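You operate a simulated robot arm through the tools that you are given. There is no shell and no other tool.

The job below is to be done with a simulated robot arm. You get a single attempt, and the scene is never put back.

## Task
Pipe a big cream blob on the brown cupcake and put it back.
Fine: one blob in the middle, from the piping press; back into its hollow in the teal tray; leave the sliding board out.

The check looks at the end state, three seconds after you hand in, the way a careful person would. Anything else that was tipped, shoved, dropped, spilled or broken makes it a failure.

## Robot
A 7-joint arm with a fingered hand, fixed in place. Base frame: the origin is at the foot of the arm, x ahead of it, y to its left, z up; the work surface is at about z = 0.75. Readings come in m, degrees, newtons and seconds.
With the tool pointing down near the work surface it reaches from about 0.2 to 0.8 m from the base axis. Its first joint turns from -166.0 to 166.0 degrees. Payload 4.9 kg.
Tool frame: the origin (TCP) lies between the finger pads and is the grasp point; the fingertips stand 0.032 m ahead of it; z points along the fingers, y is the line along which they close. Largest opening 0.192 m; the body of the gripper starts 0.089 m behind the TCP. The gripper is a hand of 3 fingers: y runs from the thumb to the fingers, the wrist lies at [0, 0, -0.267] in the tool frame, and closing takes about 1.5 s.
Orientation is that of the tool frame in the base frame, as [roll, pitch, yaw] about the fixed x, y, z axes, in that order (R = Rz(yaw) Ry(pitch) Rx(roll)). With the fingers straight down and closing along the base's y, the tool's x points along the base's -x, its y along +y and its z along -z.

## Interface
- The arm moves only by the tool send_rows. Its argument "targets" is a list of rows, each a list of 6 numbers: the shift along the base's x, y, z in m, then the turn, a rotation vector about the base's x, y, z in degrees. In form: [[dx, dy, dz, ax, ay, az], ...]. A call has 1 to 20 rows; each row is the pose to reach, as a shift and turn from the pose commanded when the call began. "jaw" is the finger opening in m, from 0 to 0.192, set as the call begins (left out, the last holds). A row lasts 0.2 s, in which the tool goes at most 0.05 m and 8.6 degrees; a call with a longer step from one row to the next is refused whole, and so is a gripper value outside its range. A pose out of reach is approached as far as the arm can. The call stops where the force on the tool passes 90 N (or 10 N more than at its start, if that is more) or the arm is blocked; 0.2 s more then pass. Each finger travels about 0.153 m/s and halts on what it meets, pressing with about 28 N; the grip force reading is that of the motor and also rises with nothing between the fingers. The clock runs only during rows and for 0.2 s after the last one: add rows that repeat a pose to give the fingers time. It gives the time, the measured TCP pose, the force on the tool (base axes), the opening and the grip force at its end, in the units of the frame above (readings bear some noise), with the torque about the TCP (base axes, N m) and any sound that the robot's microphone picked up.
- Cameras (640 x 400 px; columns grow to the right, rows downward): "scene" is fixed at [0.4022, -0.5092, 1.5062]; the picture's right is [0.99, -0.11, 0.00], its down [-0.05, -0.48, -0.87] and it looks along [0.10, 0.87, -0.49] (base axes); focal length 332 px, centre (320, 200). "wrist" rides on the gripper at [0.08, -0.046, -0.113] in the tool frame; the picture's right is [0.50, 0.87, 0.00], its down [-0.67, 0.39, -0.63] and it looks along [-0.55, 0.32, 0.78] (tool axes); focal length 226 px, centre (320, 200). There is no depth. A picture from a camera that has moved, and an enlarged one, comes with that camera's place and axes in the base frame and with its lens. The place of the scene camera against the robot may be out by one fixed shift of up to 0.012 m in any direction.
- get_image(camera): a new picture of that camera. The clock stands still meanwhile.
- finger_targets(finger1, finger2, thumb_bend): sets how far each is bent, from 0 (flat) to 1 (curled in); at 0.3 the hand is open as for a grip, at 0.7 the pads meet at the TCP. One left out holds its place. A second passes; each finger stops where it meets its share of the squeeze, and holds until it gets a number again. A gripper value or a shape takes the hand back. It gives what a move gives, with no picture; readings hold the bend of each and the force on the fingers (four entries, about 0 where the hand has none), thumb and palm.
- set_grasp(shape): the hand has 3 fingers and takes this shape, open, in about a second: jaw (thumb against the fingers, like two jaws); tri (thumb and two fingers); tip (a fingertip pinch); poke (one finger out to press); point (the index stretched); flat (the hand flat); cup (the hand cupped); fist (a fist). The gripper value then closes the fingers along that shape, each until it touches; the sizes above hold for jaw. It gives what a move gives, with no picture.
- inspect(camera, box): a new picture of the part [left, top, right, bottom] of that camera's present view, enlarged. The clock stands still meanwhile.
- close_job(): hands the job in; it is judged then, once.

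Places have to be worked out from the pictures, the camera data and where the tool is seen. Open the gripper and draw the arm clear of the work before you hand the job in, unless the task says otherwise.

The tools are called after ">>>" by a JSON object that holds its "method" and its "body". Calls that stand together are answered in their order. send_rows: Moves the arm, as the interface text tells. Its arguments: {"type":"object","properties":{"targets":{"type":"array"},"jaw":{"type":"number"}},"required":["targets"]} The other tools are called the same way: set_grasp (shape) gives the hand a shape; finger_targets (finger1, finger2, thumb_bend) moves the fingers one by one; get_image (camera) takes a picture; inspect (camera, box) takes an enlarged picture of a part of a camera's view; close_job () hands the job in.

At the start:

```text
time: 0.0
position: [0.3666, 0.3815, 1.1674]
ee_rot: [180.0, 0.0, 180.0]
ft_force: [-0.2, 0.0, 0.2]
ft_torque: [0.01, -0.01, 0.03]
gripper_width: 0.1919
grip_force: 0.0
shape: jaw
bend: [0.3, 0.3, 0.3]
finger forces: [0.1, 0.0, 0.1, 0.0, 0.1, 0.1]
```

scene: 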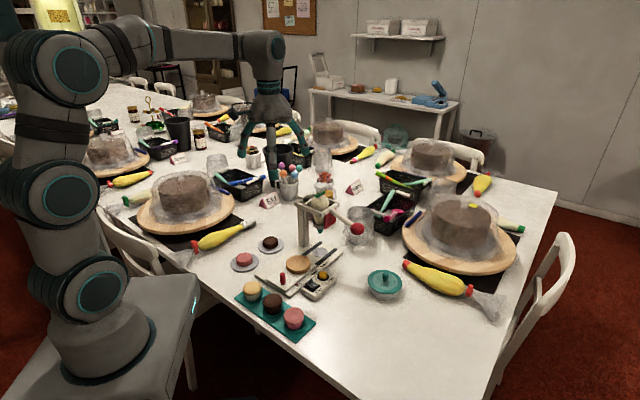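
wrist: 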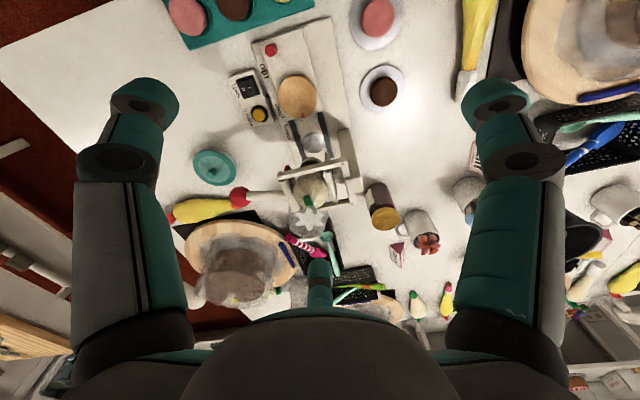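

I'll start by looking closer at the work area: the press with its sliding board, the teal tray and the control box.

>>> {"method": "inspect", "body": {"camera": "scene", "box": [220, 180, 420, 350]}}

>>> {"method": "inspect", "body": {"camera": "wrist", "box": [150, 0, 450, 260]}}

>>> {"method": "inspect", "body": {"camera": "scene", "box": [250, 230, 350, 310]}}

```text
2.35 times, centred on (320, 265) of scene
camera zoom: at [0.4022, -0.5092, 1.5062], right [0.99, -0.11, 0.0], down [-0.05, -0.48, -0.87], along [0.1, 0.87, -0.49], focal length 781 px, centre (320, 47)
```

zoom: 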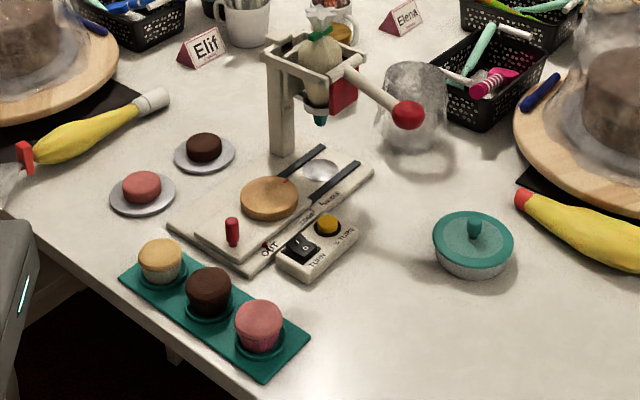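

```text
1.54 times, centred on (300, 130) of wrist
camera zoom: at [0.2877, 0.3347, 1.2799], right [-0.5, 0.87, 0.0], down [0.67, 0.39, 0.63], along [0.55, 0.32, -0.78], focal length 348 px, centre (351, 308)
```

zoom: 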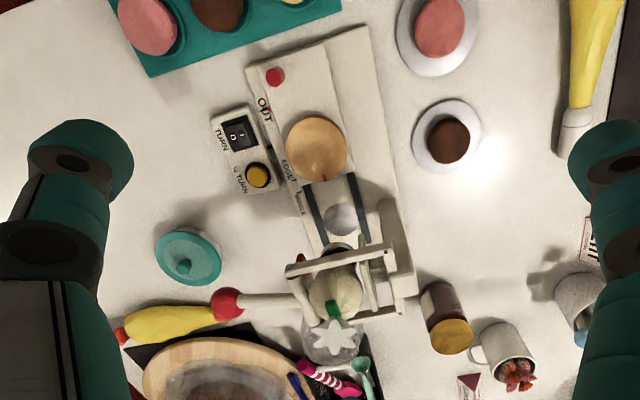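

```text
5.00 times, centred on (300, 270) of scene
camera zoom: at [0.4022, -0.5092, 1.5062], right [0.99, -0.11, 0.0], down [-0.05, -0.48, -0.87], along [0.1, 0.87, -0.49], focal length 1659 px, centre (420, -150)
```

zoom: 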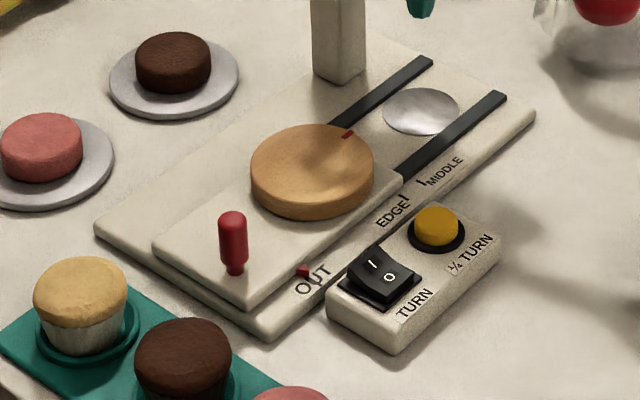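

The turntable board is at OUT, the cupcakes are in a row at about 45° to the base axes, and the press lever ends in a red ball. I'll inspect the hand, the press and the rocker switch more closely.

>>> {"method": "inspect", "body": {"camera": "scene", "box": [220, 20, 320, 200]}}

>>> {"method": "inspect", "body": {"camera": "scene", "box": [285, 170, 375, 250]}}

>>> {"method": "inspect", "body": {"camera": "wrist", "box": [220, 30, 380, 140]}}

>>> {"method": "inspect", "body": {"camera": "wrist", "box": [220, 110, 400, 230]}}

```text
2.22 times, centred on (270, 110) of scene
camera zoom: at [0.4022, -0.5092, 1.5062], right [0.99, -0.11, 0.0], down [-0.05, -0.48, -0.87], along [0.1, 0.87, -0.49], focal length 737 px, centre (431, 400)
```

zoom: 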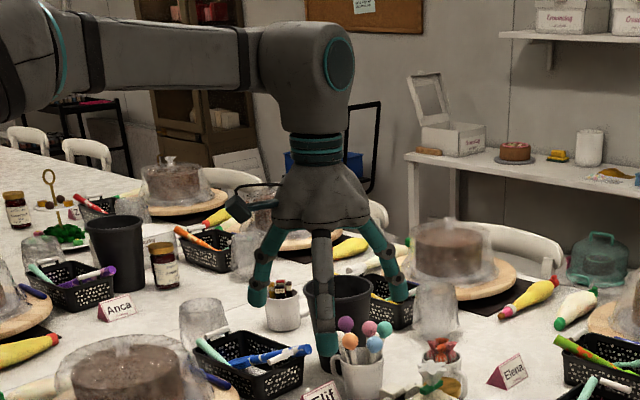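

```text
5.00 times, centred on (330, 210) of scene
camera zoom: at [0.4022, -0.5092, 1.5062], right [0.99, -0.11, 0.0], down [-0.05, -0.48, -0.87], along [0.1, 0.87, -0.49], focal length 1659 px, centre (270, 150)
```

zoom: 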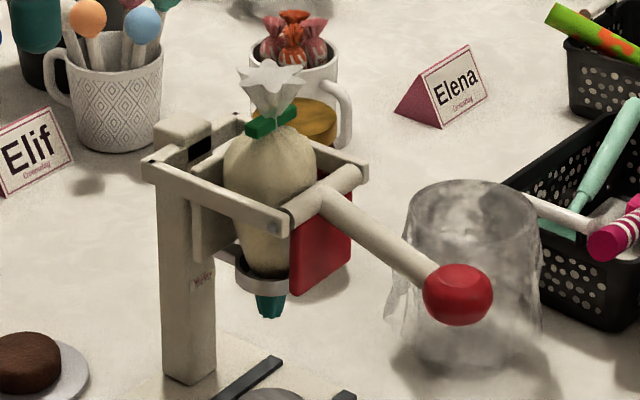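

```text
3.64 times, centred on (300, 85) of wrist
camera zoom: at [0.2877, 0.3347, 1.2799], right [-0.5, 0.87, 0.0], down [0.67, 0.39, 0.63], along [0.55, 0.32, -0.78], focal length 822 px, centre (393, 618)
```

zoom: 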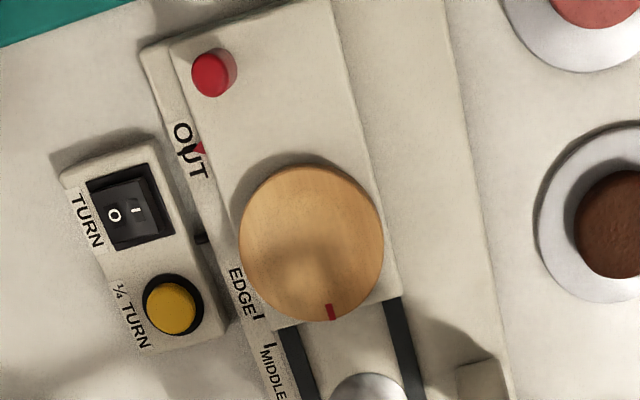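

```text
3.33 times, centred on (310, 170) of wrist
camera zoom: at [0.2877, 0.3347, 1.2799], right [-0.5, 0.87, 0.0], down [0.67, 0.39, 0.63], along [0.55, 0.32, -0.78], focal length 754 px, centre (353, 300)
```

zoom: 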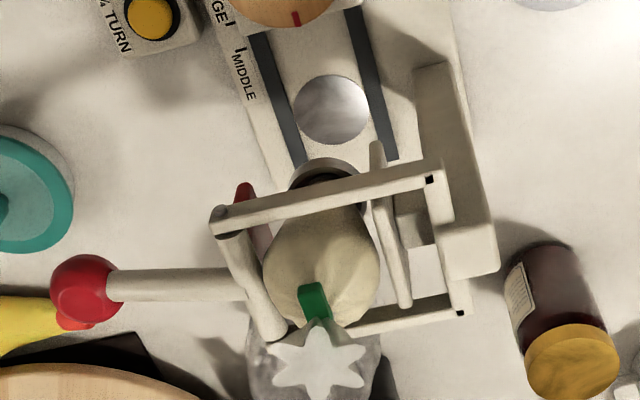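

The rocker shows O, the lever turns a cross bar whose red paddle squeezes the bag, and the nozzle hangs above the silver disc. The fingers seem spread about 120° apart, so I'll close the hand partly up here to see its real shape.

>>> {"method": "send_rows", "body": {"targets": [[0, 0, 0, 0, 0, 0], [0, 0, 0, 0, 0, 0], [0, 0, 0, 0, 0, 0], [0, 0, 0, 0, 0, 0]], "jaw": 0.06}}

>>> {"method": "get_image", "body": {"camera": "wrist"}}

>>> {"method": "inspect", "body": {"camera": "scene", "box": [220, 20, 320, 200]}}

>>> {"method": "set_grasp", "body": {"shape": "tri"}}

>>> {"method": "get_image", "body": {"camera": "wrist"}}

>>> {"method": "inspect", "body": {"camera": "scene", "box": [220, 20, 320, 200]}}

>>> {"method": "set_grasp", "body": {"shape": "tip"}}

>>> {"method": "get_image", "body": {"camera": "wrist"}}

>>> {"method": "inspect", "body": {"camera": "scene", "box": [220, 20, 320, 200]}}

```text
time: 1.0
position: [0.3672, 0.3812, 1.1684]
ee_rot: [180.0, 0.0, -180.0]
ft_force: [-0.8, 0.4, 0.3]
ft_torque: [0.01, -0.01, 0.03]
gripper_width: 0.0601
grip_force: 0.0
shape: jaw
bend: [0.47, 0.47, 0.7]
finger forces: [0.1, 0.0, 0.1, 0.1, 0.1, 0.0]
```

```text
taken
camera wrist: at [0.2878, 0.3347, 1.2799], right [-0.5, 0.87, 0.0], down [0.67, 0.39, 0.63], along [0.55, 0.32, -0.78], focal length 226 px, centre (320, 200)
```

wrist: 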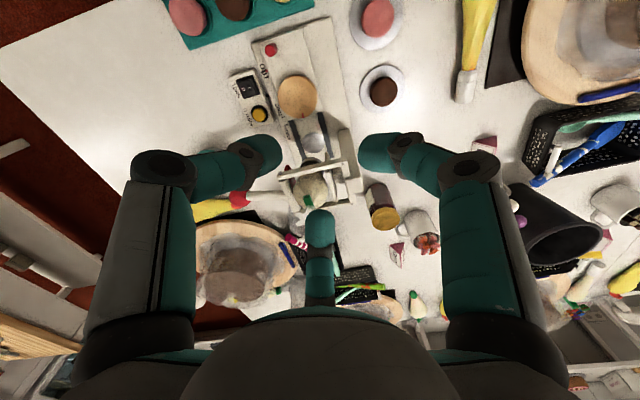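

```text
2.22 times, centred on (270, 110) of scene
camera zoom: at [0.4022, -0.5092, 1.5062], right [0.99, -0.11, 0.0], down [-0.05, -0.48, -0.87], along [0.1, 0.87, -0.49], focal length 737 px, centre (431, 400)
```

zoom: 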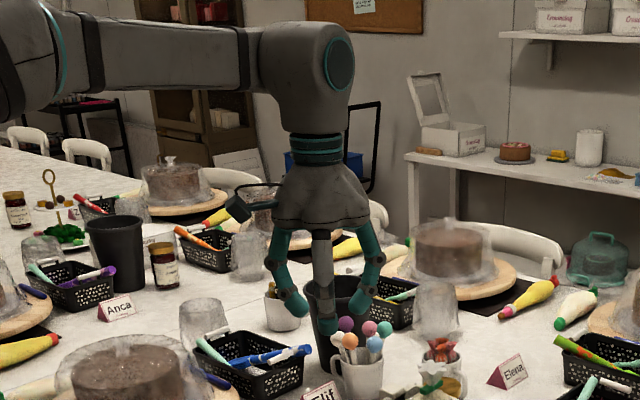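

```text
time: 1.9
position: [0.3665, 0.3818, 1.1677]
ee_rot: [-179.9, 0.1, 180.0]
ft_force: [-0.1, -0.8, 0.5]
ft_torque: [0.01, 0.01, -0.01]
gripper_width: 0.1919
grip_force: 0.0
shape: tri
bend: [0.3, 0.3, 0.3]
finger forces: [0.0, 0.1, 0.1, 0.0, 0.1, 0.1]
```

```text
taken
camera wrist: at [0.2877, 0.3347, 1.2799], right [-0.5, 0.87, 0.0], down [0.67, 0.39, 0.63], along [0.55, 0.32, -0.78], focal length 226 px, centre (320, 200)
```

wrist: 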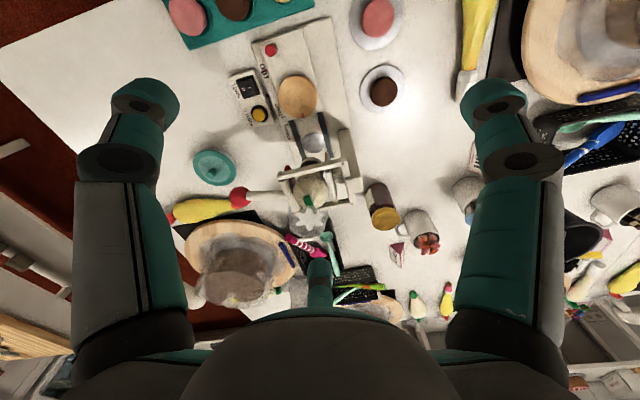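

```text
2.22 times, centred on (270, 110) of scene
camera zoom: at [0.4022, -0.5092, 1.5062], right [0.99, -0.11, 0.0], down [-0.05, -0.48, -0.87], along [0.1, 0.87, -0.49], focal length 737 px, centre (431, 400)
```

zoom: 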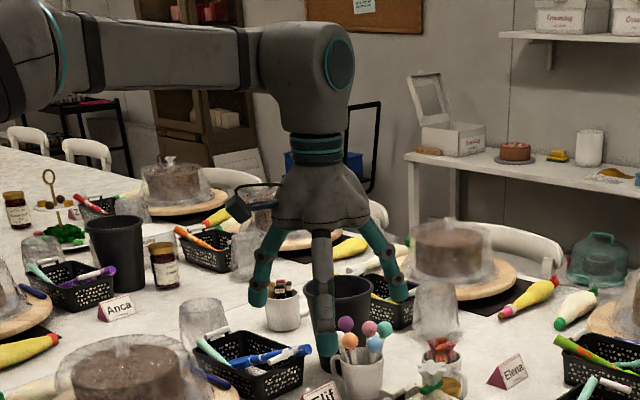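

```text
time: 2.8
position: [0.3673, 0.3806, 1.1673]
ee_rot: [-180.0, 0.1, 180.0]
ft_force: [0.6, -0.5, -0.2]
ft_torque: [0.0, -0.01, -0.01]
gripper_width: 0.192
grip_force: 0.1
shape: tip
bend: [0.3, 0.3, 0.3]
finger forces: [0.1, 0.1, 0.1, 0.1, 0.1, 0.0]
```

```text
taken
camera wrist: at [0.2877, 0.3347, 1.2799], right [-0.5, 0.87, 0.0], down [0.67, 0.39, 0.63], along [0.55, 0.32, -0.78], focal length 226 px, centre (320, 200)
```

wrist: 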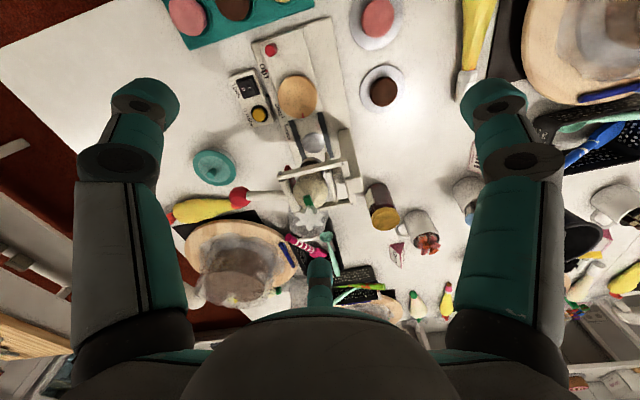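

```text
2.22 times, centred on (270, 110) of scene
camera zoom: at [0.4022, -0.5092, 1.5062], right [0.99, -0.11, 0.0], down [-0.05, -0.48, -0.87], along [0.1, 0.87, -0.49], focal length 737 px, centre (431, 400)
```

zoom: 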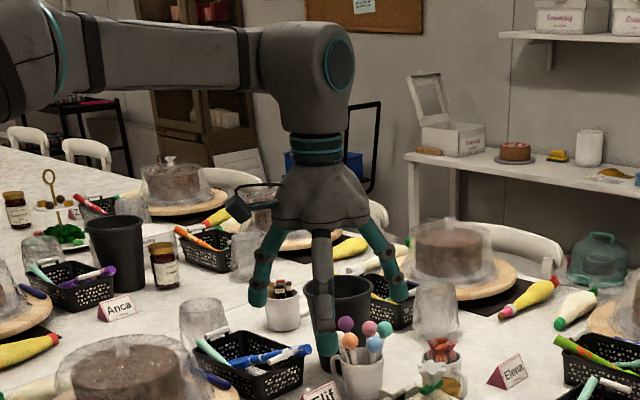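

In all shapes the open hand is the same, with three fingers roughly 120° apart. I need to know which finger is which, so I'll bend only the thumb and look.

>>> {"method": "set_grasp", "body": {"shape": "jaw"}}

>>> {"method": "finger_targets", "body": {"thumb_bend": 0.6}}

>>> {"method": "get_image", "body": {"camera": "wrist"}}

>>> {"method": "finger_targets", "body": {"finger1": 0.6, "finger2": 0.6}}

>>> {"method": "get_image", "body": {"camera": "wrist"}}

>>> {"method": "inspect", "body": {"camera": "scene", "box": [230, 80, 310, 180]}}

```text
time: 3.7
position: [0.3674, 0.381, 1.1676]
ee_rot: [-179.9, -0.1, -180.0]
ft_force: [-0.3, -0.3, -0.6]
ft_torque: [0.04, -0.03, 0.03]
gripper_width: 0.1917
grip_force: 0.0
shape: jaw
bend: [0.3, 0.3, 0.3]
finger forces: [0.0, 0.0, 0.0, 0.0, 0.0, 0.1]
```

```text
time: 4.7
position: [0.3669, 0.381, 1.1679]
ee_rot: [-180.0, 0.0, -179.9]
ft_force: [0.3, -0.5, -0.2]
ft_torque: [0.0, 0.02, 0.01]
gripper_width: 0.1103
grip_force: 0.1
shape: fingers
bend: [0.3, 0.3, 0.6]
finger forces: [0.0, 0.0, 0.1, 0.0, 0.0, 0.1]
```

```text
taken
camera wrist: at [0.2877, 0.3347, 1.2799], right [-0.5, 0.87, 0.0], down [0.67, 0.39, 0.63], along [0.55, 0.32, -0.78], focal length 226 px, centre (320, 200)
```

wrist: 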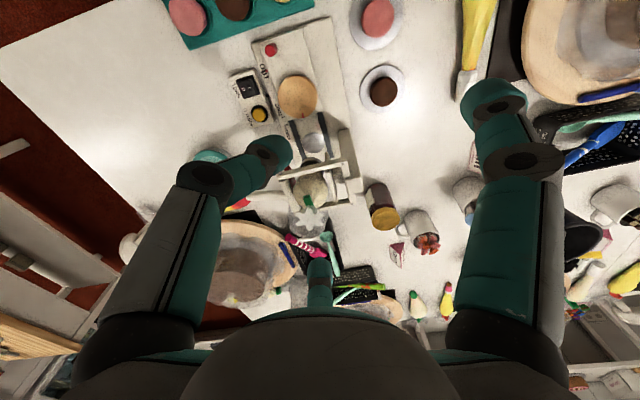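

```text
time: 5.7
position: [0.367, 0.3801, 1.1677]
ee_rot: [-180.0, 0.0, 180.0]
ft_force: [0.3, 0.1, 0.0]
ft_torque: [-0.03, 0.03, 0.03]
gripper_width: 0.0426
grip_force: 0.0
shape: fingers
bend: [0.6, 0.6, 0.6]
finger forces: [0.0, 0.0, 0.0, 0.1, 0.1, 0.0]
```

```text
taken
camera wrist: at [0.2877, 0.3347, 1.2799], right [-0.5, 0.87, 0.0], down [0.67, 0.39, 0.63], along [0.55, 0.32, -0.78], focal length 226 px, centre (320, 200)
```

wrist: 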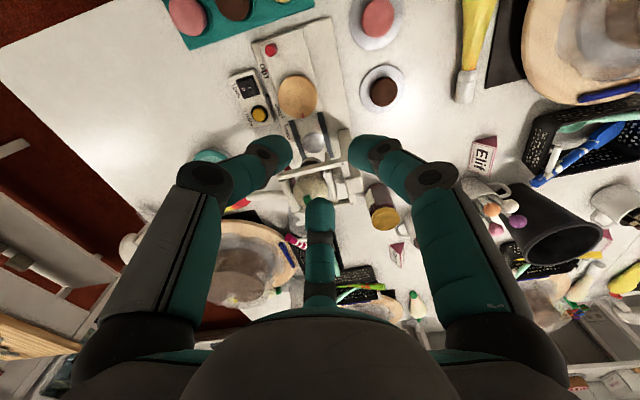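

```text
4.00 times, centred on (270, 130) of scene
camera zoom: at [0.4022, -0.5092, 1.5062], right [0.99, -0.11, 0.0], down [-0.05, -0.48, -0.87], along [0.1, 0.87, -0.49], focal length 1327 px, centre (520, 480)
```

zoom: 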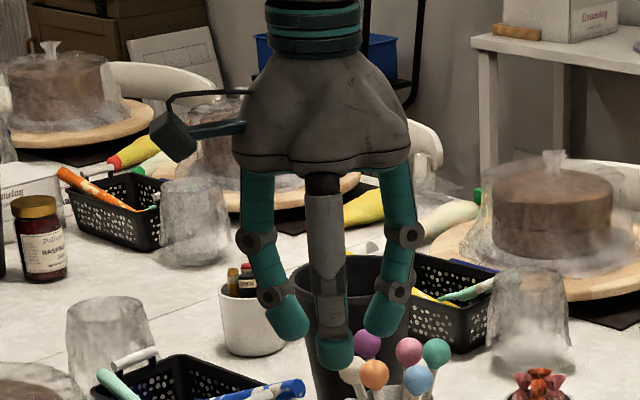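

The hand is confirmed: thumb on tool −y, two fingers at ±60° from +y, all closing towards the TCP, which sits at the wrist picture's centre. I judge the brown cupcake to be at about (0.337, 0.194), with the tray row at −45°. I'll turn the hand −45° and hover above it for a close look.

>>> {"method": "send_rows", "body": {"targets": [[-0.0037, -0.0234, -0.02, 0, 0, -5.6], [-0.0075, -0.047, -0.045, 0, 0, -11.2], [-0.011, -0.07, -0.07, 0, 0, -16.9], [-0.015, -0.094, -0.1, 0, 0, -22.5], [-0.0185, -0.117, -0.13, 0, 0, -28.1], [-0.022, -0.14, -0.155, 0, 0, -33.8], [-0.026, -0.164, -0.18, 0, 0, -39.4], [-0.03, -0.187, -0.205, 0, 0, -45], [-0.03, -0.187, -0.205, 0, 0, -45]]}}

>>> {"method": "get_image", "body": {"camera": "wrist"}}

>>> {"method": "get_image", "body": {"camera": "scene"}}

```text
time: 7.7
position: [0.3374, 0.1943, 0.9625]
ee_rot: [-179.9, -0.1, 134.9]
ft_force: [-0.2, 0.0, -0.6]
ft_torque: [0.0, 0.0, 0.01]
gripper_width: 0.0424
grip_force: 0.0
shape: fingers
bend: [0.6, 0.6, 0.6]
finger forces: [0.0, 0.0, 0.0, 0.0, 0.0, 0.0]
```

```text
taken
camera wrist: at [0.2484, 0.2183, 1.0745], right [0.26, 0.97, 0.0], down [0.75, -0.2, 0.63], along [0.61, -0.16, -0.78], focal length 226 px, centre (320, 200)
```

wrist: 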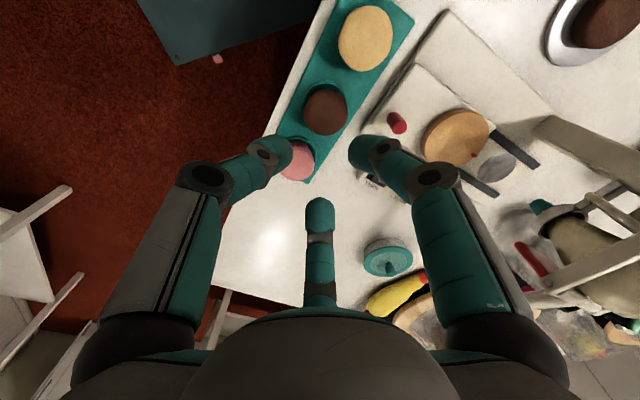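

```text
taken
```

scene: 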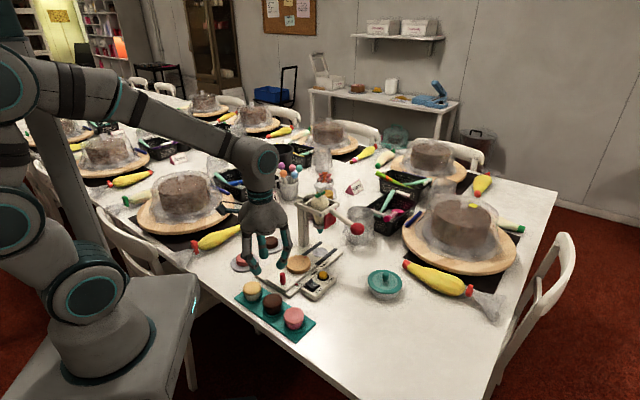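

From this view the brown cupcake's top works out at about (0.332, 0.202, 0.80). I'll open the fingers and come lower, centred on it, to refine that.

>>> {"method": "finger_targets", "body": {"finger1": 0.3, "finger2": 0.3, "thumb_bend": 0.3}}

>>> {"method": "send_rows", "body": {"targets": [[-0.0027, 0.0037, -0.03, 0, 0, 0], [-0.0053, 0.0077, -0.06, 0, 0, 0], [-0.0053, 0.0077, -0.075, 0, 0, 0], [-0.0053, 0.0077, -0.075, 0, 0, 0]]}}

>>> {"method": "get_image", "body": {"camera": "wrist"}}

>>> {"method": "inspect", "body": {"camera": "scene", "box": [220, 180, 340, 350]}}

```text
time: 8.7
position: [0.3378, 0.1945, 0.9621]
ee_rot: [-179.9, 0.1, 135.1]
ft_force: [-1.0, 0.4, 0.2]
ft_torque: [0.03, 0.0, 0.02]
gripper_width: 0.1674
grip_force: 0.1
shape: fingers
bend: [0.3, 0.3, 0.3]
finger forces: [0.0, 0.0, 0.1, 0.1, 0.1, 0.0]
```

```text
time: 9.7
position: [0.3324, 0.2, 0.888]
ee_rot: [-180.0, 0.0, 135.1]
ft_force: [-0.1, 0.3, 0.5]
ft_torque: [0.01, -0.02, 0.02]
gripper_width: 0.1679
grip_force: 0.1
shape: fingers
bend: [0.3, 0.3, 0.3]
finger forces: [0.0, 0.0, 0.1, 0.0, 0.1, 0.0]
```

```text
taken
camera wrist: at [0.2433, 0.2257, 1.0001], right [0.26, 0.97, 0.0], down [0.75, -0.2, 0.63], along [0.61, -0.16, -0.78], focal length 226 px, centre (320, 200)
```

wrist: 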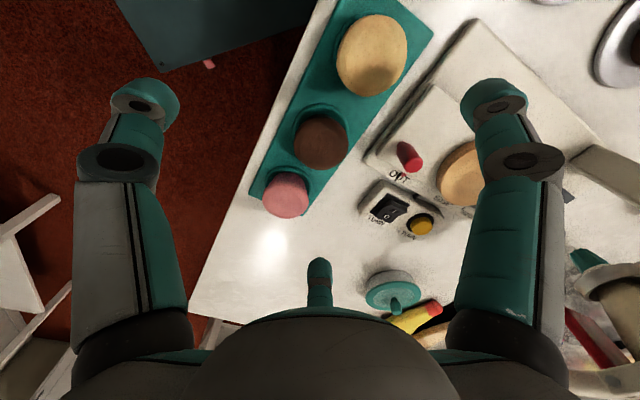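

```text
2.35 times, centred on (280, 265) of scene
camera zoom: at [0.4022, -0.5092, 1.5062], right [0.99, -0.11, 0.0], down [-0.05, -0.48, -0.87], along [0.1, 0.87, -0.49], focal length 781 px, centre (414, 47)
```

zoom: 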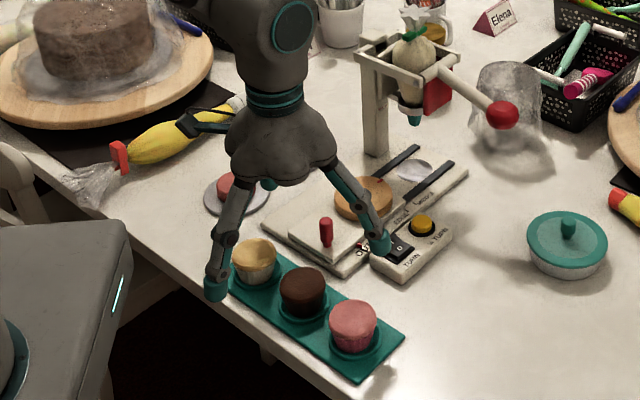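

Two views put the cupcake's top at about (0.335, 0.202, 0.79). I'll zoom in for exact edges before descending.

>>> {"method": "inspect", "body": {"camera": "wrist", "box": [240, 0, 480, 240]}}

>>> {"method": "inspect", "body": {"camera": "scene", "box": [230, 260, 320, 340]}}

```text
1.67 times, centred on (360, 120) of wrist
camera zoom: at [0.2433, 0.2257, 1.0001], right [0.26, 0.97, 0.0], down [0.75, -0.2, 0.63], along [0.61, -0.16, -0.78], focal length 377 px, centre (253, 333)
```

zoom: 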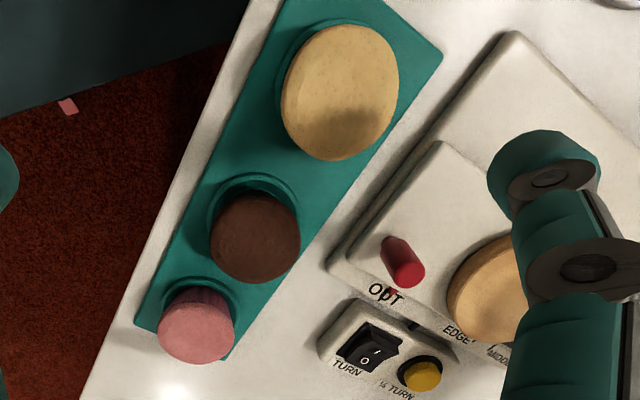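

```text
5.00 times, centred on (275, 300) of scene
camera zoom: at [0.4022, -0.5092, 1.5062], right [0.99, -0.11, 0.0], down [-0.05, -0.48, -0.87], along [0.1, 0.87, -0.49], focal length 1659 px, centre (545, -300)
```

zoom: 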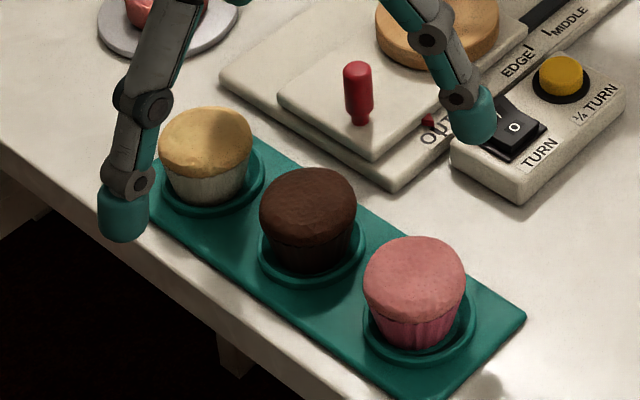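

The cup is about 54 mm wide at the lip and about 40 mm tall, sitting in a shallow ring. I'll pre-shape the fingers to just clear the neighbours, lean the hand 12° away from the press to clear its bar later, and come down partway.

>>> {"method": "finger_targets", "body": {"finger1": 0.57, "finger2": 0.57, "thumb_bend": 0.57}}

>>> {"method": "send_rows", "body": {"targets": [[0.0, 0.0, 0.0, 4.24, -4.24, 0], [0.0, 0.0, 0.0, 8.49, -8.49, 0], [0.0, 0.0, -0.02, 8.49, -8.49, 0], [0.0, 0.0, -0.035, 8.49, -8.49, 0], [0.0, 0.0, -0.035, 8.49, -8.49, 0]]}}

>>> {"method": "get_image", "body": {"camera": "wrist"}}

>>> {"method": "inspect", "body": {"camera": "scene", "box": [230, 220, 330, 340]}}

```text
time: 10.7
position: [0.3319, 0.2017, 0.8876]
ee_rot: [-180.0, 0.0, 134.9]
ft_force: [-0.5, -0.1, -0.4]
ft_torque: [0.03, 0.02, 0.01]
gripper_width: 0.0595
grip_force: 0.1
shape: fingers
bend: [0.56, 0.56, 0.56]
finger forces: [0.1, 0.0, 0.0, 0.0, 0.1, 0.1]
```

```text
time: 11.9
position: [0.3319, 0.2024, 0.8524]
ee_rot: [168.0, 0.1, 135.0]
ft_force: [0.4, 0.0, 1.1]
ft_torque: [0.01, -0.02, -0.02]
gripper_width: 0.059
grip_force: 0.0
shape: fingers
bend: [0.56, 0.56, 0.56]
finger forces: [0.0, 0.0, 0.0, 0.0, 0.0, 0.1]
```

```text
taken
camera wrist: at [0.2271, 0.2099, 0.953], right [0.25, 0.95, 0.18], down [0.65, -0.3, 0.7], along [0.72, -0.05, -0.69], focal length 226 px, centre (320, 200)
```

wrist: 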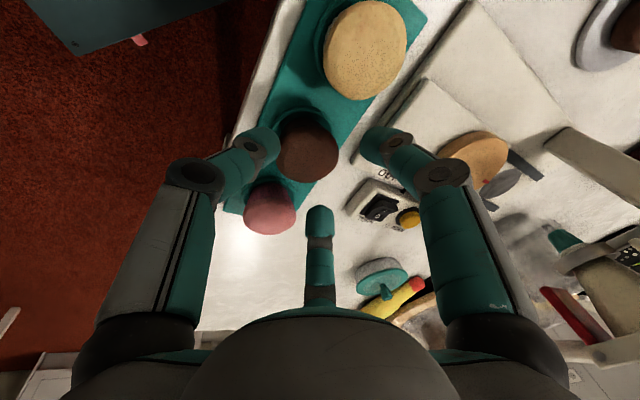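

```text
3.33 times, centred on (280, 280) of scene
camera zoom: at [0.4022, -0.5092, 1.5062], right [0.99, -0.11, 0.0], down [-0.05, -0.48, -0.87], along [0.1, 0.87, -0.49], focal length 1106 px, centre (453, -67)
```

zoom: 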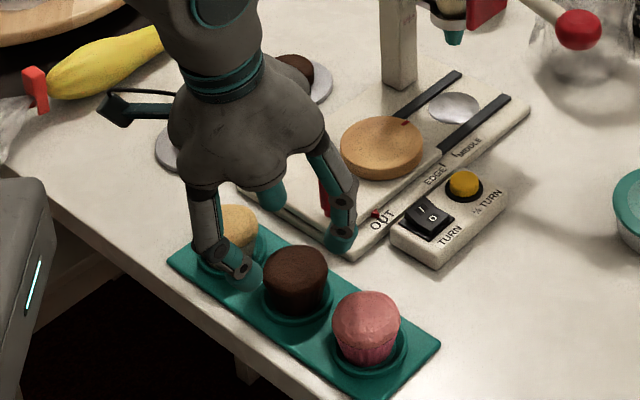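

The lean worked, and the cup centre refines to about (0.337, 0.2025). I'll shift 2 mm and descend most of the way, then check clearances.

>>> {"method": "send_rows", "body": {"targets": [[0.0024, -0.002, 0, 0, 0, 0], [0.0024, -0.002, -0.015, 0, 0, 0], [0.0024, -0.002, -0.03, 0, 0, 0], [0.0024, -0.002, -0.03, 0, 0, 0]]}}

>>> {"method": "get_image", "body": {"camera": "wrist"}}

>>> {"method": "inspect", "body": {"camera": "wrist", "box": [220, 80, 420, 240]}}

>>> {"method": "inspect", "body": {"camera": "scene", "box": [240, 250, 320, 330]}}

```text
time: 12.9
position: [0.3348, 0.1996, 0.8232]
ee_rot: [168.0, 0.0, 135.0]
ft_force: [-0.8, 0.6, -0.1]
ft_torque: [0.02, 0.01, 0.01]
gripper_width: 0.0592
grip_force: 0.0
shape: fingers
bend: [0.56, 0.56, 0.56]
finger forces: [0.0, 0.1, 0.0, 0.0, 0.0, 0.0]
```

```text
taken
camera wrist: at [0.23, 0.2078, 0.9225], right [0.25, 0.95, 0.18], down [0.65, -0.3, 0.7], along [0.72, -0.05, -0.69], focal length 226 px, centre (320, 200)
```

wrist: 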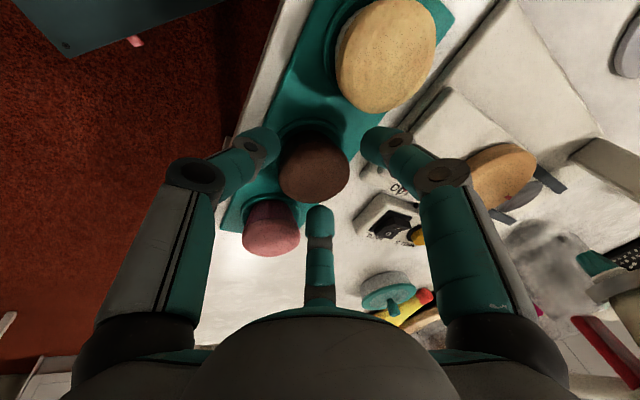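

```text
2.50 times, centred on (320, 160) of wrist
camera zoom: at [0.23, 0.2078, 0.9225], right [0.25, 0.95, 0.18], down [0.65, -0.3, 0.7], along [0.72, -0.05, -0.69], focal length 565 px, centre (320, 300)
```

zoom: 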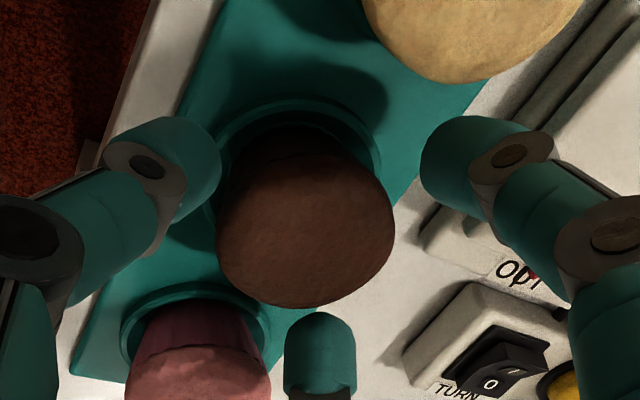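

```text
5.00 times, centred on (280, 290) of scene
camera zoom: at [0.4022, -0.5092, 1.5062], right [0.99, -0.11, 0.0], down [-0.05, -0.48, -0.87], along [0.1, 0.87, -0.49], focal length 1659 px, centre (520, -250)
```

zoom: 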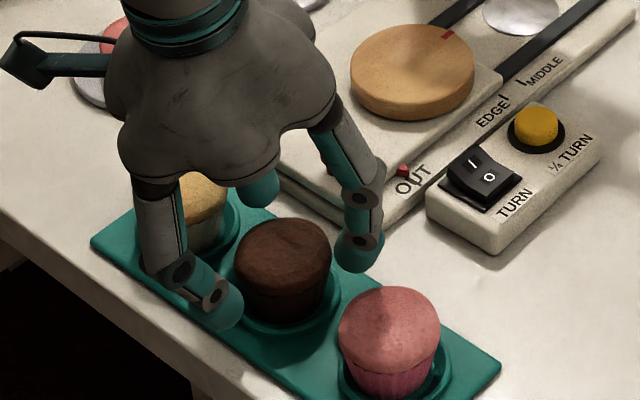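

The cup refines to about (0.338, 0.201), so I'll nudge by under 2 mm. Then I'll go down so the tips reach just above the tray and look again before closing.

>>> {"method": "send_rows", "body": {"targets": [[0.001, -0.0017, -0.007, 0, 0, 0], [0.001, -0.0017, -0.014, 0, 0, 0], [0.001, -0.0017, -0.019, 0, 0, 0], [0.001, -0.0017, -0.019, 0, 0, 0]]}}

>>> {"method": "inspect", "body": {"camera": "wrist", "box": [220, 80, 420, 240]}}

>>> {"method": "inspect", "body": {"camera": "scene", "box": [240, 250, 320, 330]}}

```text
time: 13.9
position: [0.3364, 0.1976, 0.8034]
ee_rot: [167.9, 0.0, 135.1]
ft_force: [-9.3, -6.5, 29.2]
ft_torque: [-1.0, 1.12, -0.07]
gripper_width: 0.0592
grip_force: 15.2
shape: fingers
bend: [0.56, 0.56, 0.55]
finger forces: [0.1, 0.0, 0.0, 0.0, 30.4, 0.0]
```

```text
2.50 times, centred on (320, 160) of wrist
camera zoom: at [0.2307, 0.2056, 0.9043], right [0.25, 0.95, 0.18], down [0.65, -0.3, 0.7], along [0.72, -0.05, -0.69], focal length 565 px, centre (320, 300)
```

zoom: 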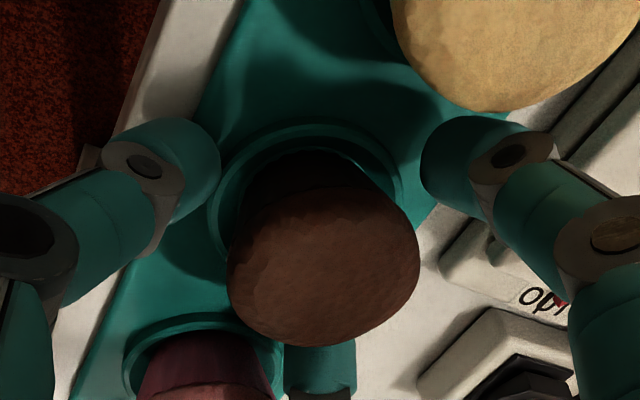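

```text
5.00 times, centred on (280, 290) of scene
camera zoom: at [0.4022, -0.5092, 1.5062], right [0.99, -0.11, 0.0], down [-0.05, -0.48, -0.87], along [0.1, 0.87, -0.49], focal length 1659 px, centre (520, -250)
```

zoom: 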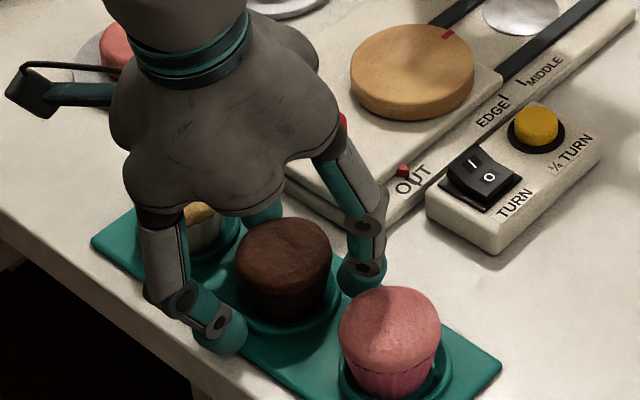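

The thumb tip has landed on the tray at 30 N, because the lean makes it the lowest finger. I'll raise 4 mm and check the force has gone before closing.

>>> {"method": "send_rows", "body": {"targets": [[0, 0, 0.004, 0, 0, 0], [0, 0, 0.004, 0, 0, 0]]}}

>>> {"method": "inspect", "body": {"camera": "scene", "box": [240, 250, 320, 330]}}

```text
time: 14.5
position: [0.3352, 0.1983, 0.8065]
ee_rot: [168.1, 0.0, 135.0]
ft_force: [-0.1, -0.3, -0.1]
ft_torque: [-0.01, 0.0, 0.01]
gripper_width: 0.0588
grip_force: 0.0
shape: fingers
bend: [0.56, 0.56, 0.56]
finger forces: [0.1, 0.0, 0.0, 0.0, 0.1, 0.0]
```

```text
5.00 times, centred on (280, 290) of scene
camera zoom: at [0.4022, -0.5092, 1.5062], right [0.99, -0.11, 0.0], down [-0.05, -0.48, -0.87], along [0.1, 0.87, -0.49], focal length 1659 px, centre (520, -250)
```

zoom: 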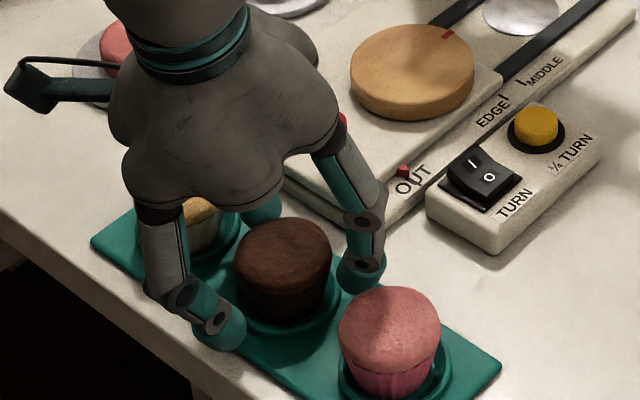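

The force is back to zero and nothing has moved. I'll close all three fingers gently in steps.

>>> {"method": "finger_targets", "body": {"finger1": 0.6, "finger2": 0.6, "thumb_bend": 0.6}}

>>> {"method": "inspect", "body": {"camera": "wrist", "box": [220, 80, 420, 240]}}

```text
time: 15.5
position: [0.3354, 0.1978, 0.8076]
ee_rot: [168.1, -0.1, 135.0]
ft_force: [-1.5, -2.1, 0.3]
ft_torque: [-0.11, 0.11, -0.03]
gripper_width: 0.0458
grip_force: 2.5
shape: fingers
bend: [0.59, 0.59, 0.59]
finger forces: [0.6, 0.8, 0.0, 0.0, 2.8, 0.1]
```

```text
2.50 times, centred on (320, 160) of wrist
camera zoom: at [0.2306, 0.2056, 0.9078], right [0.25, 0.95, 0.18], down [0.65, -0.3, 0.7], along [0.72, -0.05, -0.69], focal length 565 px, centre (320, 300)
```

zoom: 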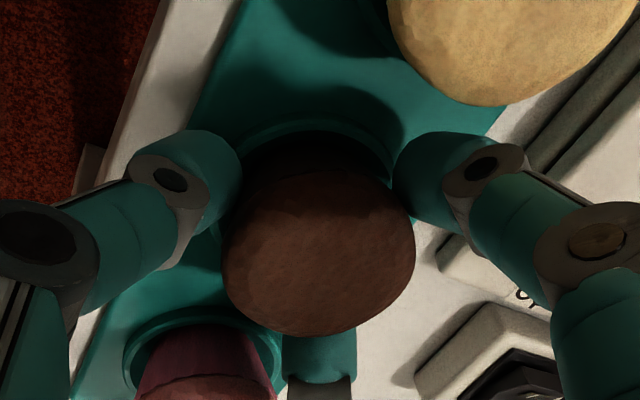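

All three fingers touch lightly: 0.6, 0.8 and 2.8 N. I'll squeeze a touch more to hold it.

>>> {"method": "finger_targets", "body": {"finger1": 0.63, "finger2": 0.63, "thumb_bend": 0.63}}

>>> {"method": "inspect", "body": {"camera": "wrist", "box": [220, 80, 420, 240]}}

>>> {"method": "inspect", "body": {"camera": "scene", "box": [240, 250, 320, 330]}}

```text
time: 16.5
position: [0.3347, 0.1984, 0.807]
ee_rot: [168.1, 0.0, 135.0]
ft_force: [-2.2, -2.5, 3.5]
ft_torque: [-0.14, 0.15, 0.0]
gripper_width: 0.0432
grip_force: 9.2
shape: fingers
bend: [0.6, 0.59, 0.6]
finger forces: [3.9, 4.1, 0.1, 0.0, 9.9, 0.0]
```

```text
2.50 times, centred on (320, 160) of wrist
camera zoom: at [0.2307, 0.2056, 0.9079], right [0.25, 0.95, 0.18], down [0.65, -0.3, 0.7], along [0.72, -0.05, -0.69], focal length 565 px, centre (320, 300)
```

zoom: 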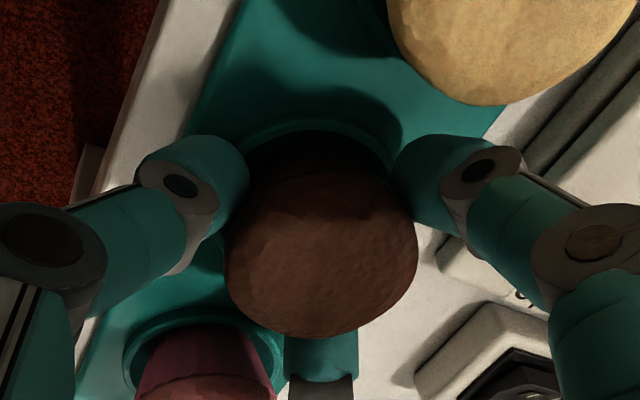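

```text
5.00 times, centred on (280, 290) of scene
camera zoom: at [0.4022, -0.5092, 1.5062], right [0.99, -0.11, 0.0], down [-0.05, -0.48, -0.87], along [0.1, 0.87, -0.49], focal length 1659 px, centre (520, -250)
```

zoom: 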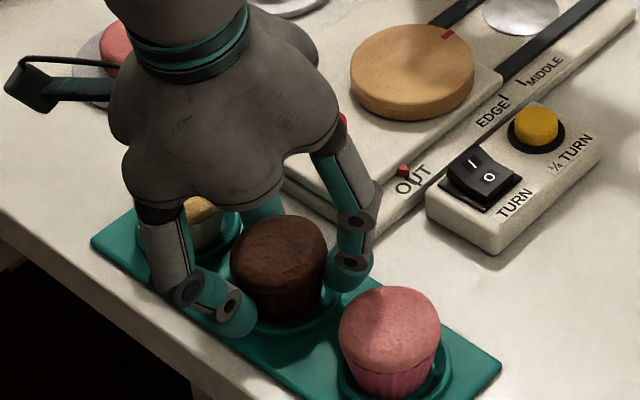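

Grip is about 10 N and the cup still sits upright. I'll lift 20 mm slowly and check it.

>>> {"method": "send_rows", "body": {"targets": [[0, 0, 0.004, 0, 0, 0], [0, 0, 0.01, 0, 0, 0], [0, 0, 0.018, 0, 0, 0], [0, 0, 0.025, 0, 0, 0], [0, 0, 0.025, 0, 0, 0]]}}

>>> {"method": "inspect", "body": {"camera": "scene", "box": [240, 240, 320, 330]}}

>>> {"method": "inspect", "body": {"camera": "wrist", "box": [220, 80, 420, 240]}}

```text
time: 17.7
position: [0.3353, 0.1967, 0.8333]
ee_rot: [168.0, 0.0, 135.0]
ft_force: [0.1, -0.4, 0.0]
ft_torque: [-0.03, -0.01, -0.03]
gripper_width: 0.0433
grip_force: 6.6
shape: fingers
bend: [0.6, 0.59, 0.6]
finger forces: [3.9, 4.3, 0.2, 0.0, 5.3, 0.1]
```

```text
4.44 times, centred on (280, 285) of scene
camera zoom: at [0.4022, -0.5092, 1.5062], right [0.99, -0.11, 0.0], down [-0.05, -0.48, -0.87], along [0.1, 0.87, -0.49], focal length 1475 px, centre (498, -178)
```

zoom: 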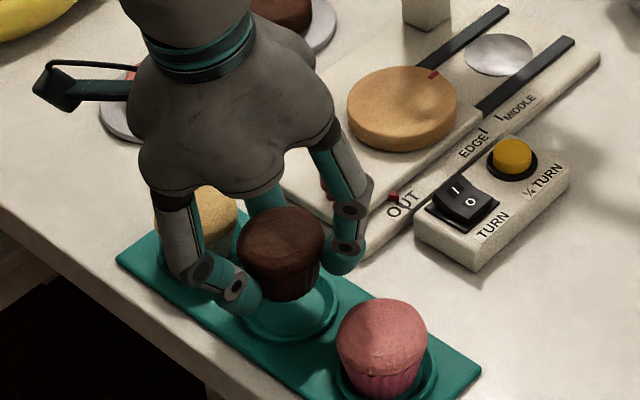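

```text
2.50 times, centred on (320, 160) of wrist
camera zoom: at [0.2306, 0.2056, 0.9331], right [0.25, 0.95, 0.18], down [0.65, -0.3, 0.7], along [0.72, -0.05, -0.69], focal length 565 px, centre (320, 300)
```

zoom: 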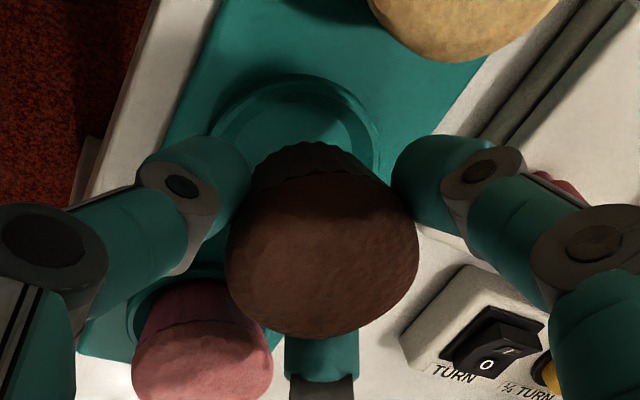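

The cup is lifted clean and upright. Now I'll carry it at a modest height over to the turntable, which I judge to be centred at about (0.418, 0.3595).

>>> {"method": "send_rows", "body": {"targets": [[0, 0, 0.03, 0, 0, 0], [0, 0, 0.055, 0, 0, 0], [0.015, 0.028, 0.06, 0, 0, 0], [0.033, 0.063, 0.06, 0, 0, 0], [0.05, 0.098, 0.06, 0, 0, 0], [0.066, 0.13, 0.06, 0, 0, 0], [0.076, 0.15, 0.06, 0, 0, 0], [0.081, 0.158, 0.06, 0, 0, 0], [0.081, 0.158, 0.06, 0, 0, 0]]}}

>>> {"method": "get_image", "body": {"camera": "wrist"}}

>>> {"method": "inspect", "body": {"camera": "scene", "box": [240, 180, 360, 320]}}

```text
time: 19.7
position: [0.4155, 0.3554, 0.8918]
ee_rot: [168.1, 0.0, 135.0]
ft_force: [0.3, -0.7, -1.4]
ft_torque: [0.0, 0.04, 0.0]
gripper_width: 0.043
grip_force: 7.0
shape: fingers
bend: [0.6, 0.59, 0.61]
finger forces: [3.9, 4.3, 0.0, 0.0, 5.2, 0.0]
```

```text
taken
camera wrist: at [0.3117, 0.3636, 0.9931], right [0.25, 0.95, 0.18], down [0.65, -0.3, 0.7], along [0.72, -0.05, -0.69], focal length 226 px, centre (320, 200)
```

wrist: 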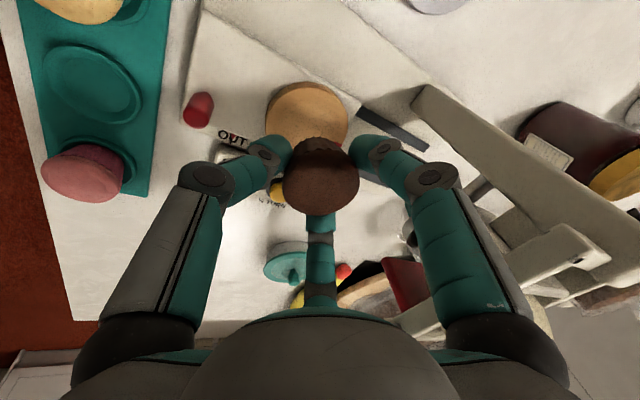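

```text
2.86 times, centred on (300, 250) of scene
camera zoom: at [0.4022, -0.5092, 1.5062], right [0.99, -0.11, 0.0], down [-0.05, -0.48, -0.87], along [0.1, 0.87, -0.49], focal length 948 px, centre (377, 57)
```

zoom: 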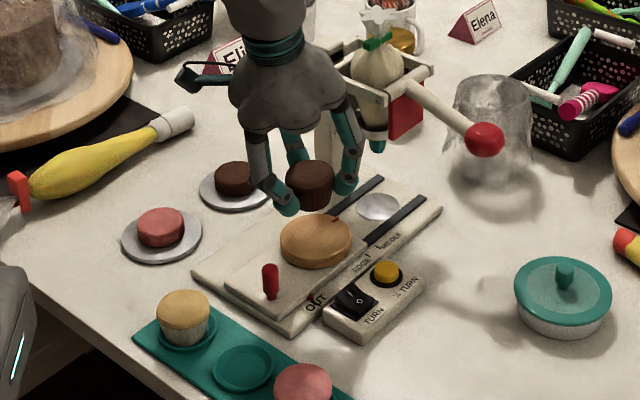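

This view shows the emptied hollow, and its centre computes to (0.339, 0.200), which matches. I'll zoom to fix the turntable's centre against the cup.

>>> {"method": "inspect", "body": {"camera": "wrist", "box": [230, 60, 390, 220]}}

>>> {"method": "inspect", "body": {"camera": "scene", "box": [270, 220, 340, 290]}}

```text
2.50 times, centred on (310, 140) of wrist
camera zoom: at [0.3117, 0.3636, 0.9931], right [0.25, 0.95, 0.18], down [0.65, -0.3, 0.7], along [0.72, -0.05, -0.69], focal length 565 px, centre (345, 350)
```

zoom: 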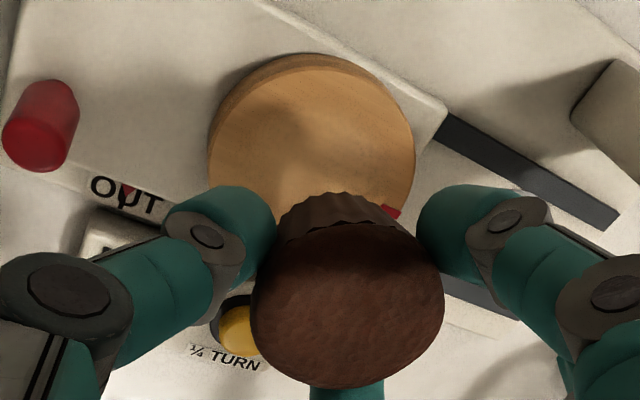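

```text
5.71 times, centred on (305, 255) of scene
camera zoom: at [0.4022, -0.5092, 1.5062], right [0.99, -0.11, 0.0], down [-0.05, -0.48, -0.87], along [0.1, 0.87, -0.49], focal length 1896 px, centre (406, -114)
```

zoom: 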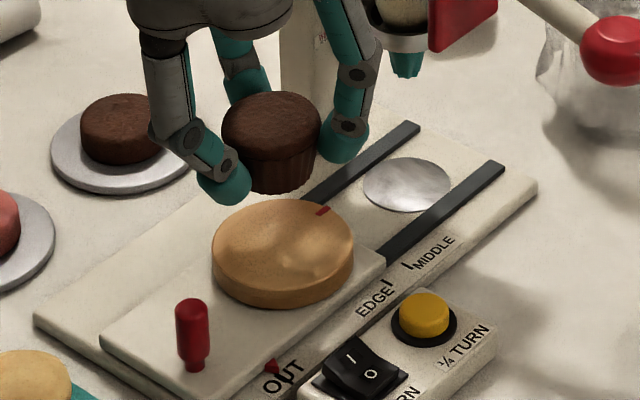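

The scene view puts the cup within about 1.5 mm of the turntable's middle in x, and the wrist view suggests about 3 mm more in y. I'll shift, descend to just above the turntable and check again.

>>> {"method": "send_rows", "body": {"targets": [[0.0013, 0.003, -0.01, 0, 0, 0], [0.0013, 0.003, -0.025, 0, 0, 0], [0.0013, 0.003, -0.04, 0, 0, 0], [0.0013, 0.003, -0.04, 0, 0, 0]]}}

>>> {"method": "inspect", "body": {"camera": "wrist", "box": [230, 60, 390, 220]}}

>>> {"method": "inspect", "body": {"camera": "scene", "box": [270, 220, 340, 290]}}

>>> {"method": "inspect", "body": {"camera": "scene", "box": [240, 150, 360, 270]}}

```text
time: 20.7
position: [0.4179, 0.3585, 0.852]
ee_rot: [168.0, 0.0, 135.0]
ft_force: [0.7, 0.0, -0.3]
ft_torque: [0.01, -0.02, -0.02]
gripper_width: 0.0429
grip_force: 6.2
shape: fingers
bend: [0.6, 0.59, 0.61]
finger forces: [3.9, 4.3, 0.0, 0.0, 5.1, 0.1]
```

```text
2.50 times, centred on (310, 140) of wrist
camera zoom: at [0.3135, 0.3667, 0.9524], right [0.25, 0.95, 0.18], down [0.65, -0.3, 0.7], along [0.72, -0.05, -0.69], focal length 565 px, centre (345, 350)
```

zoom: 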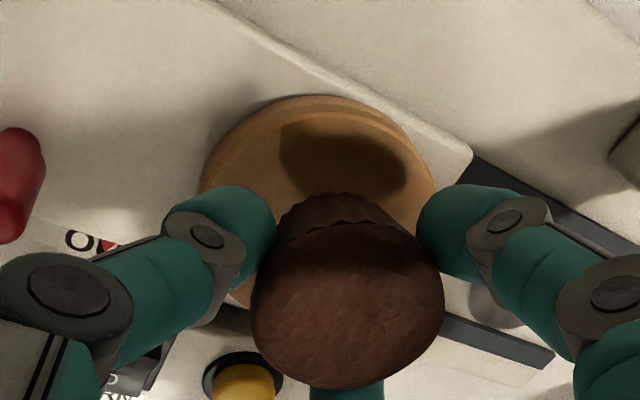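

```text
5.71 times, centred on (305, 255) of scene
camera zoom: at [0.4022, -0.5092, 1.5062], right [0.99, -0.11, 0.0], down [-0.05, -0.48, -0.87], along [0.1, 0.87, -0.49], focal length 1896 px, centre (406, -114)
```

zoom: 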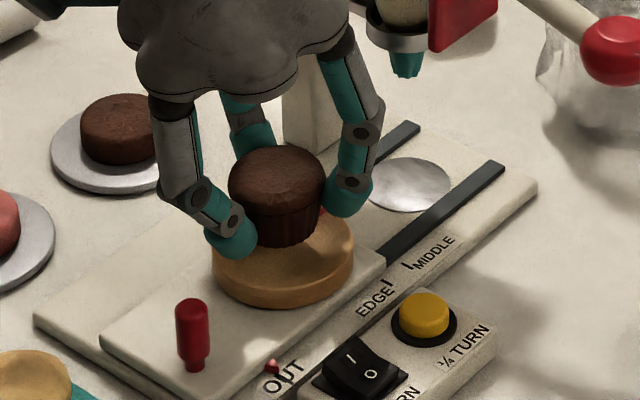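

```text
3.33 times, centred on (300, 210) of scene
camera zoom: at [0.4022, -0.5092, 1.5062], right [0.99, -0.11, 0.0], down [-0.05, -0.48, -0.87], along [0.1, 0.87, -0.49], focal length 1106 px, centre (387, 167)
```

zoom: 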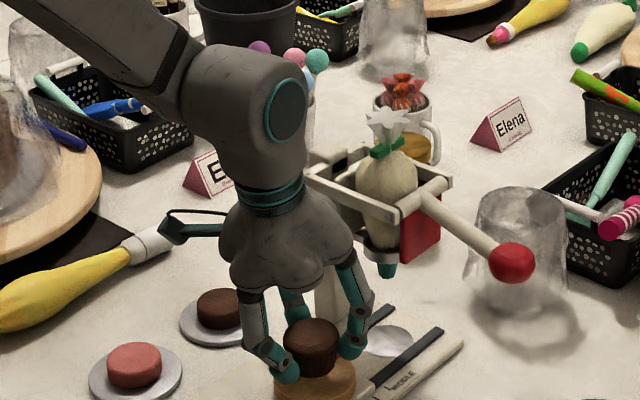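

The cup is centred over the turntable within about 2 mm, roughly 11 mm above it, and the palm clears the press. I'll lower it gently.

>>> {"method": "send_rows", "body": {"targets": [[0.0005, 0.001, -0.003, 0, 0, 0], [0.0005, 0.001, -0.006, 0, 0, 0], [0.0005, 0.001, -0.009, 0, 0, 0], [0.0005, 0.001, -0.009, 0, 0, 0]]}}

>>> {"method": "inspect", "body": {"camera": "scene", "box": [270, 220, 340, 290]}}

```text
time: 21.7
position: [0.417, 0.3594, 0.8431]
ee_rot: [168.0, 0.0, 135.0]
ft_force: [-0.3, 0.5, -0.2]
ft_torque: [0.0, -0.03, -0.01]
gripper_width: 0.0432
grip_force: 6.5
shape: fingers
bend: [0.6, 0.59, 0.61]
finger forces: [3.9, 4.4, 0.0, 0.1, 5.1, 0.0]
```

```text
5.71 times, centred on (305, 255) of scene
camera zoom: at [0.4022, -0.5092, 1.5062], right [0.99, -0.11, 0.0], down [-0.05, -0.48, -0.87], along [0.1, 0.87, -0.49], focal length 1896 px, centre (406, -114)
```

zoom: 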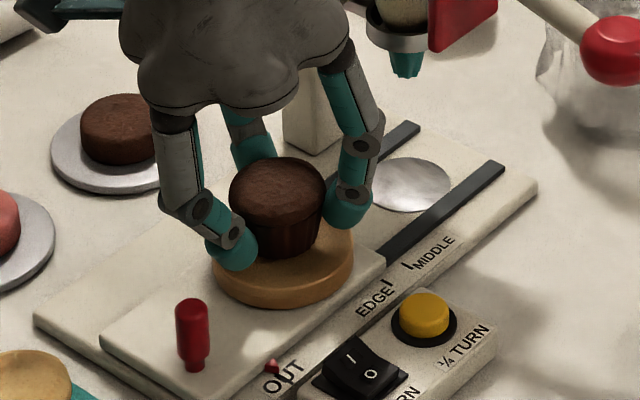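

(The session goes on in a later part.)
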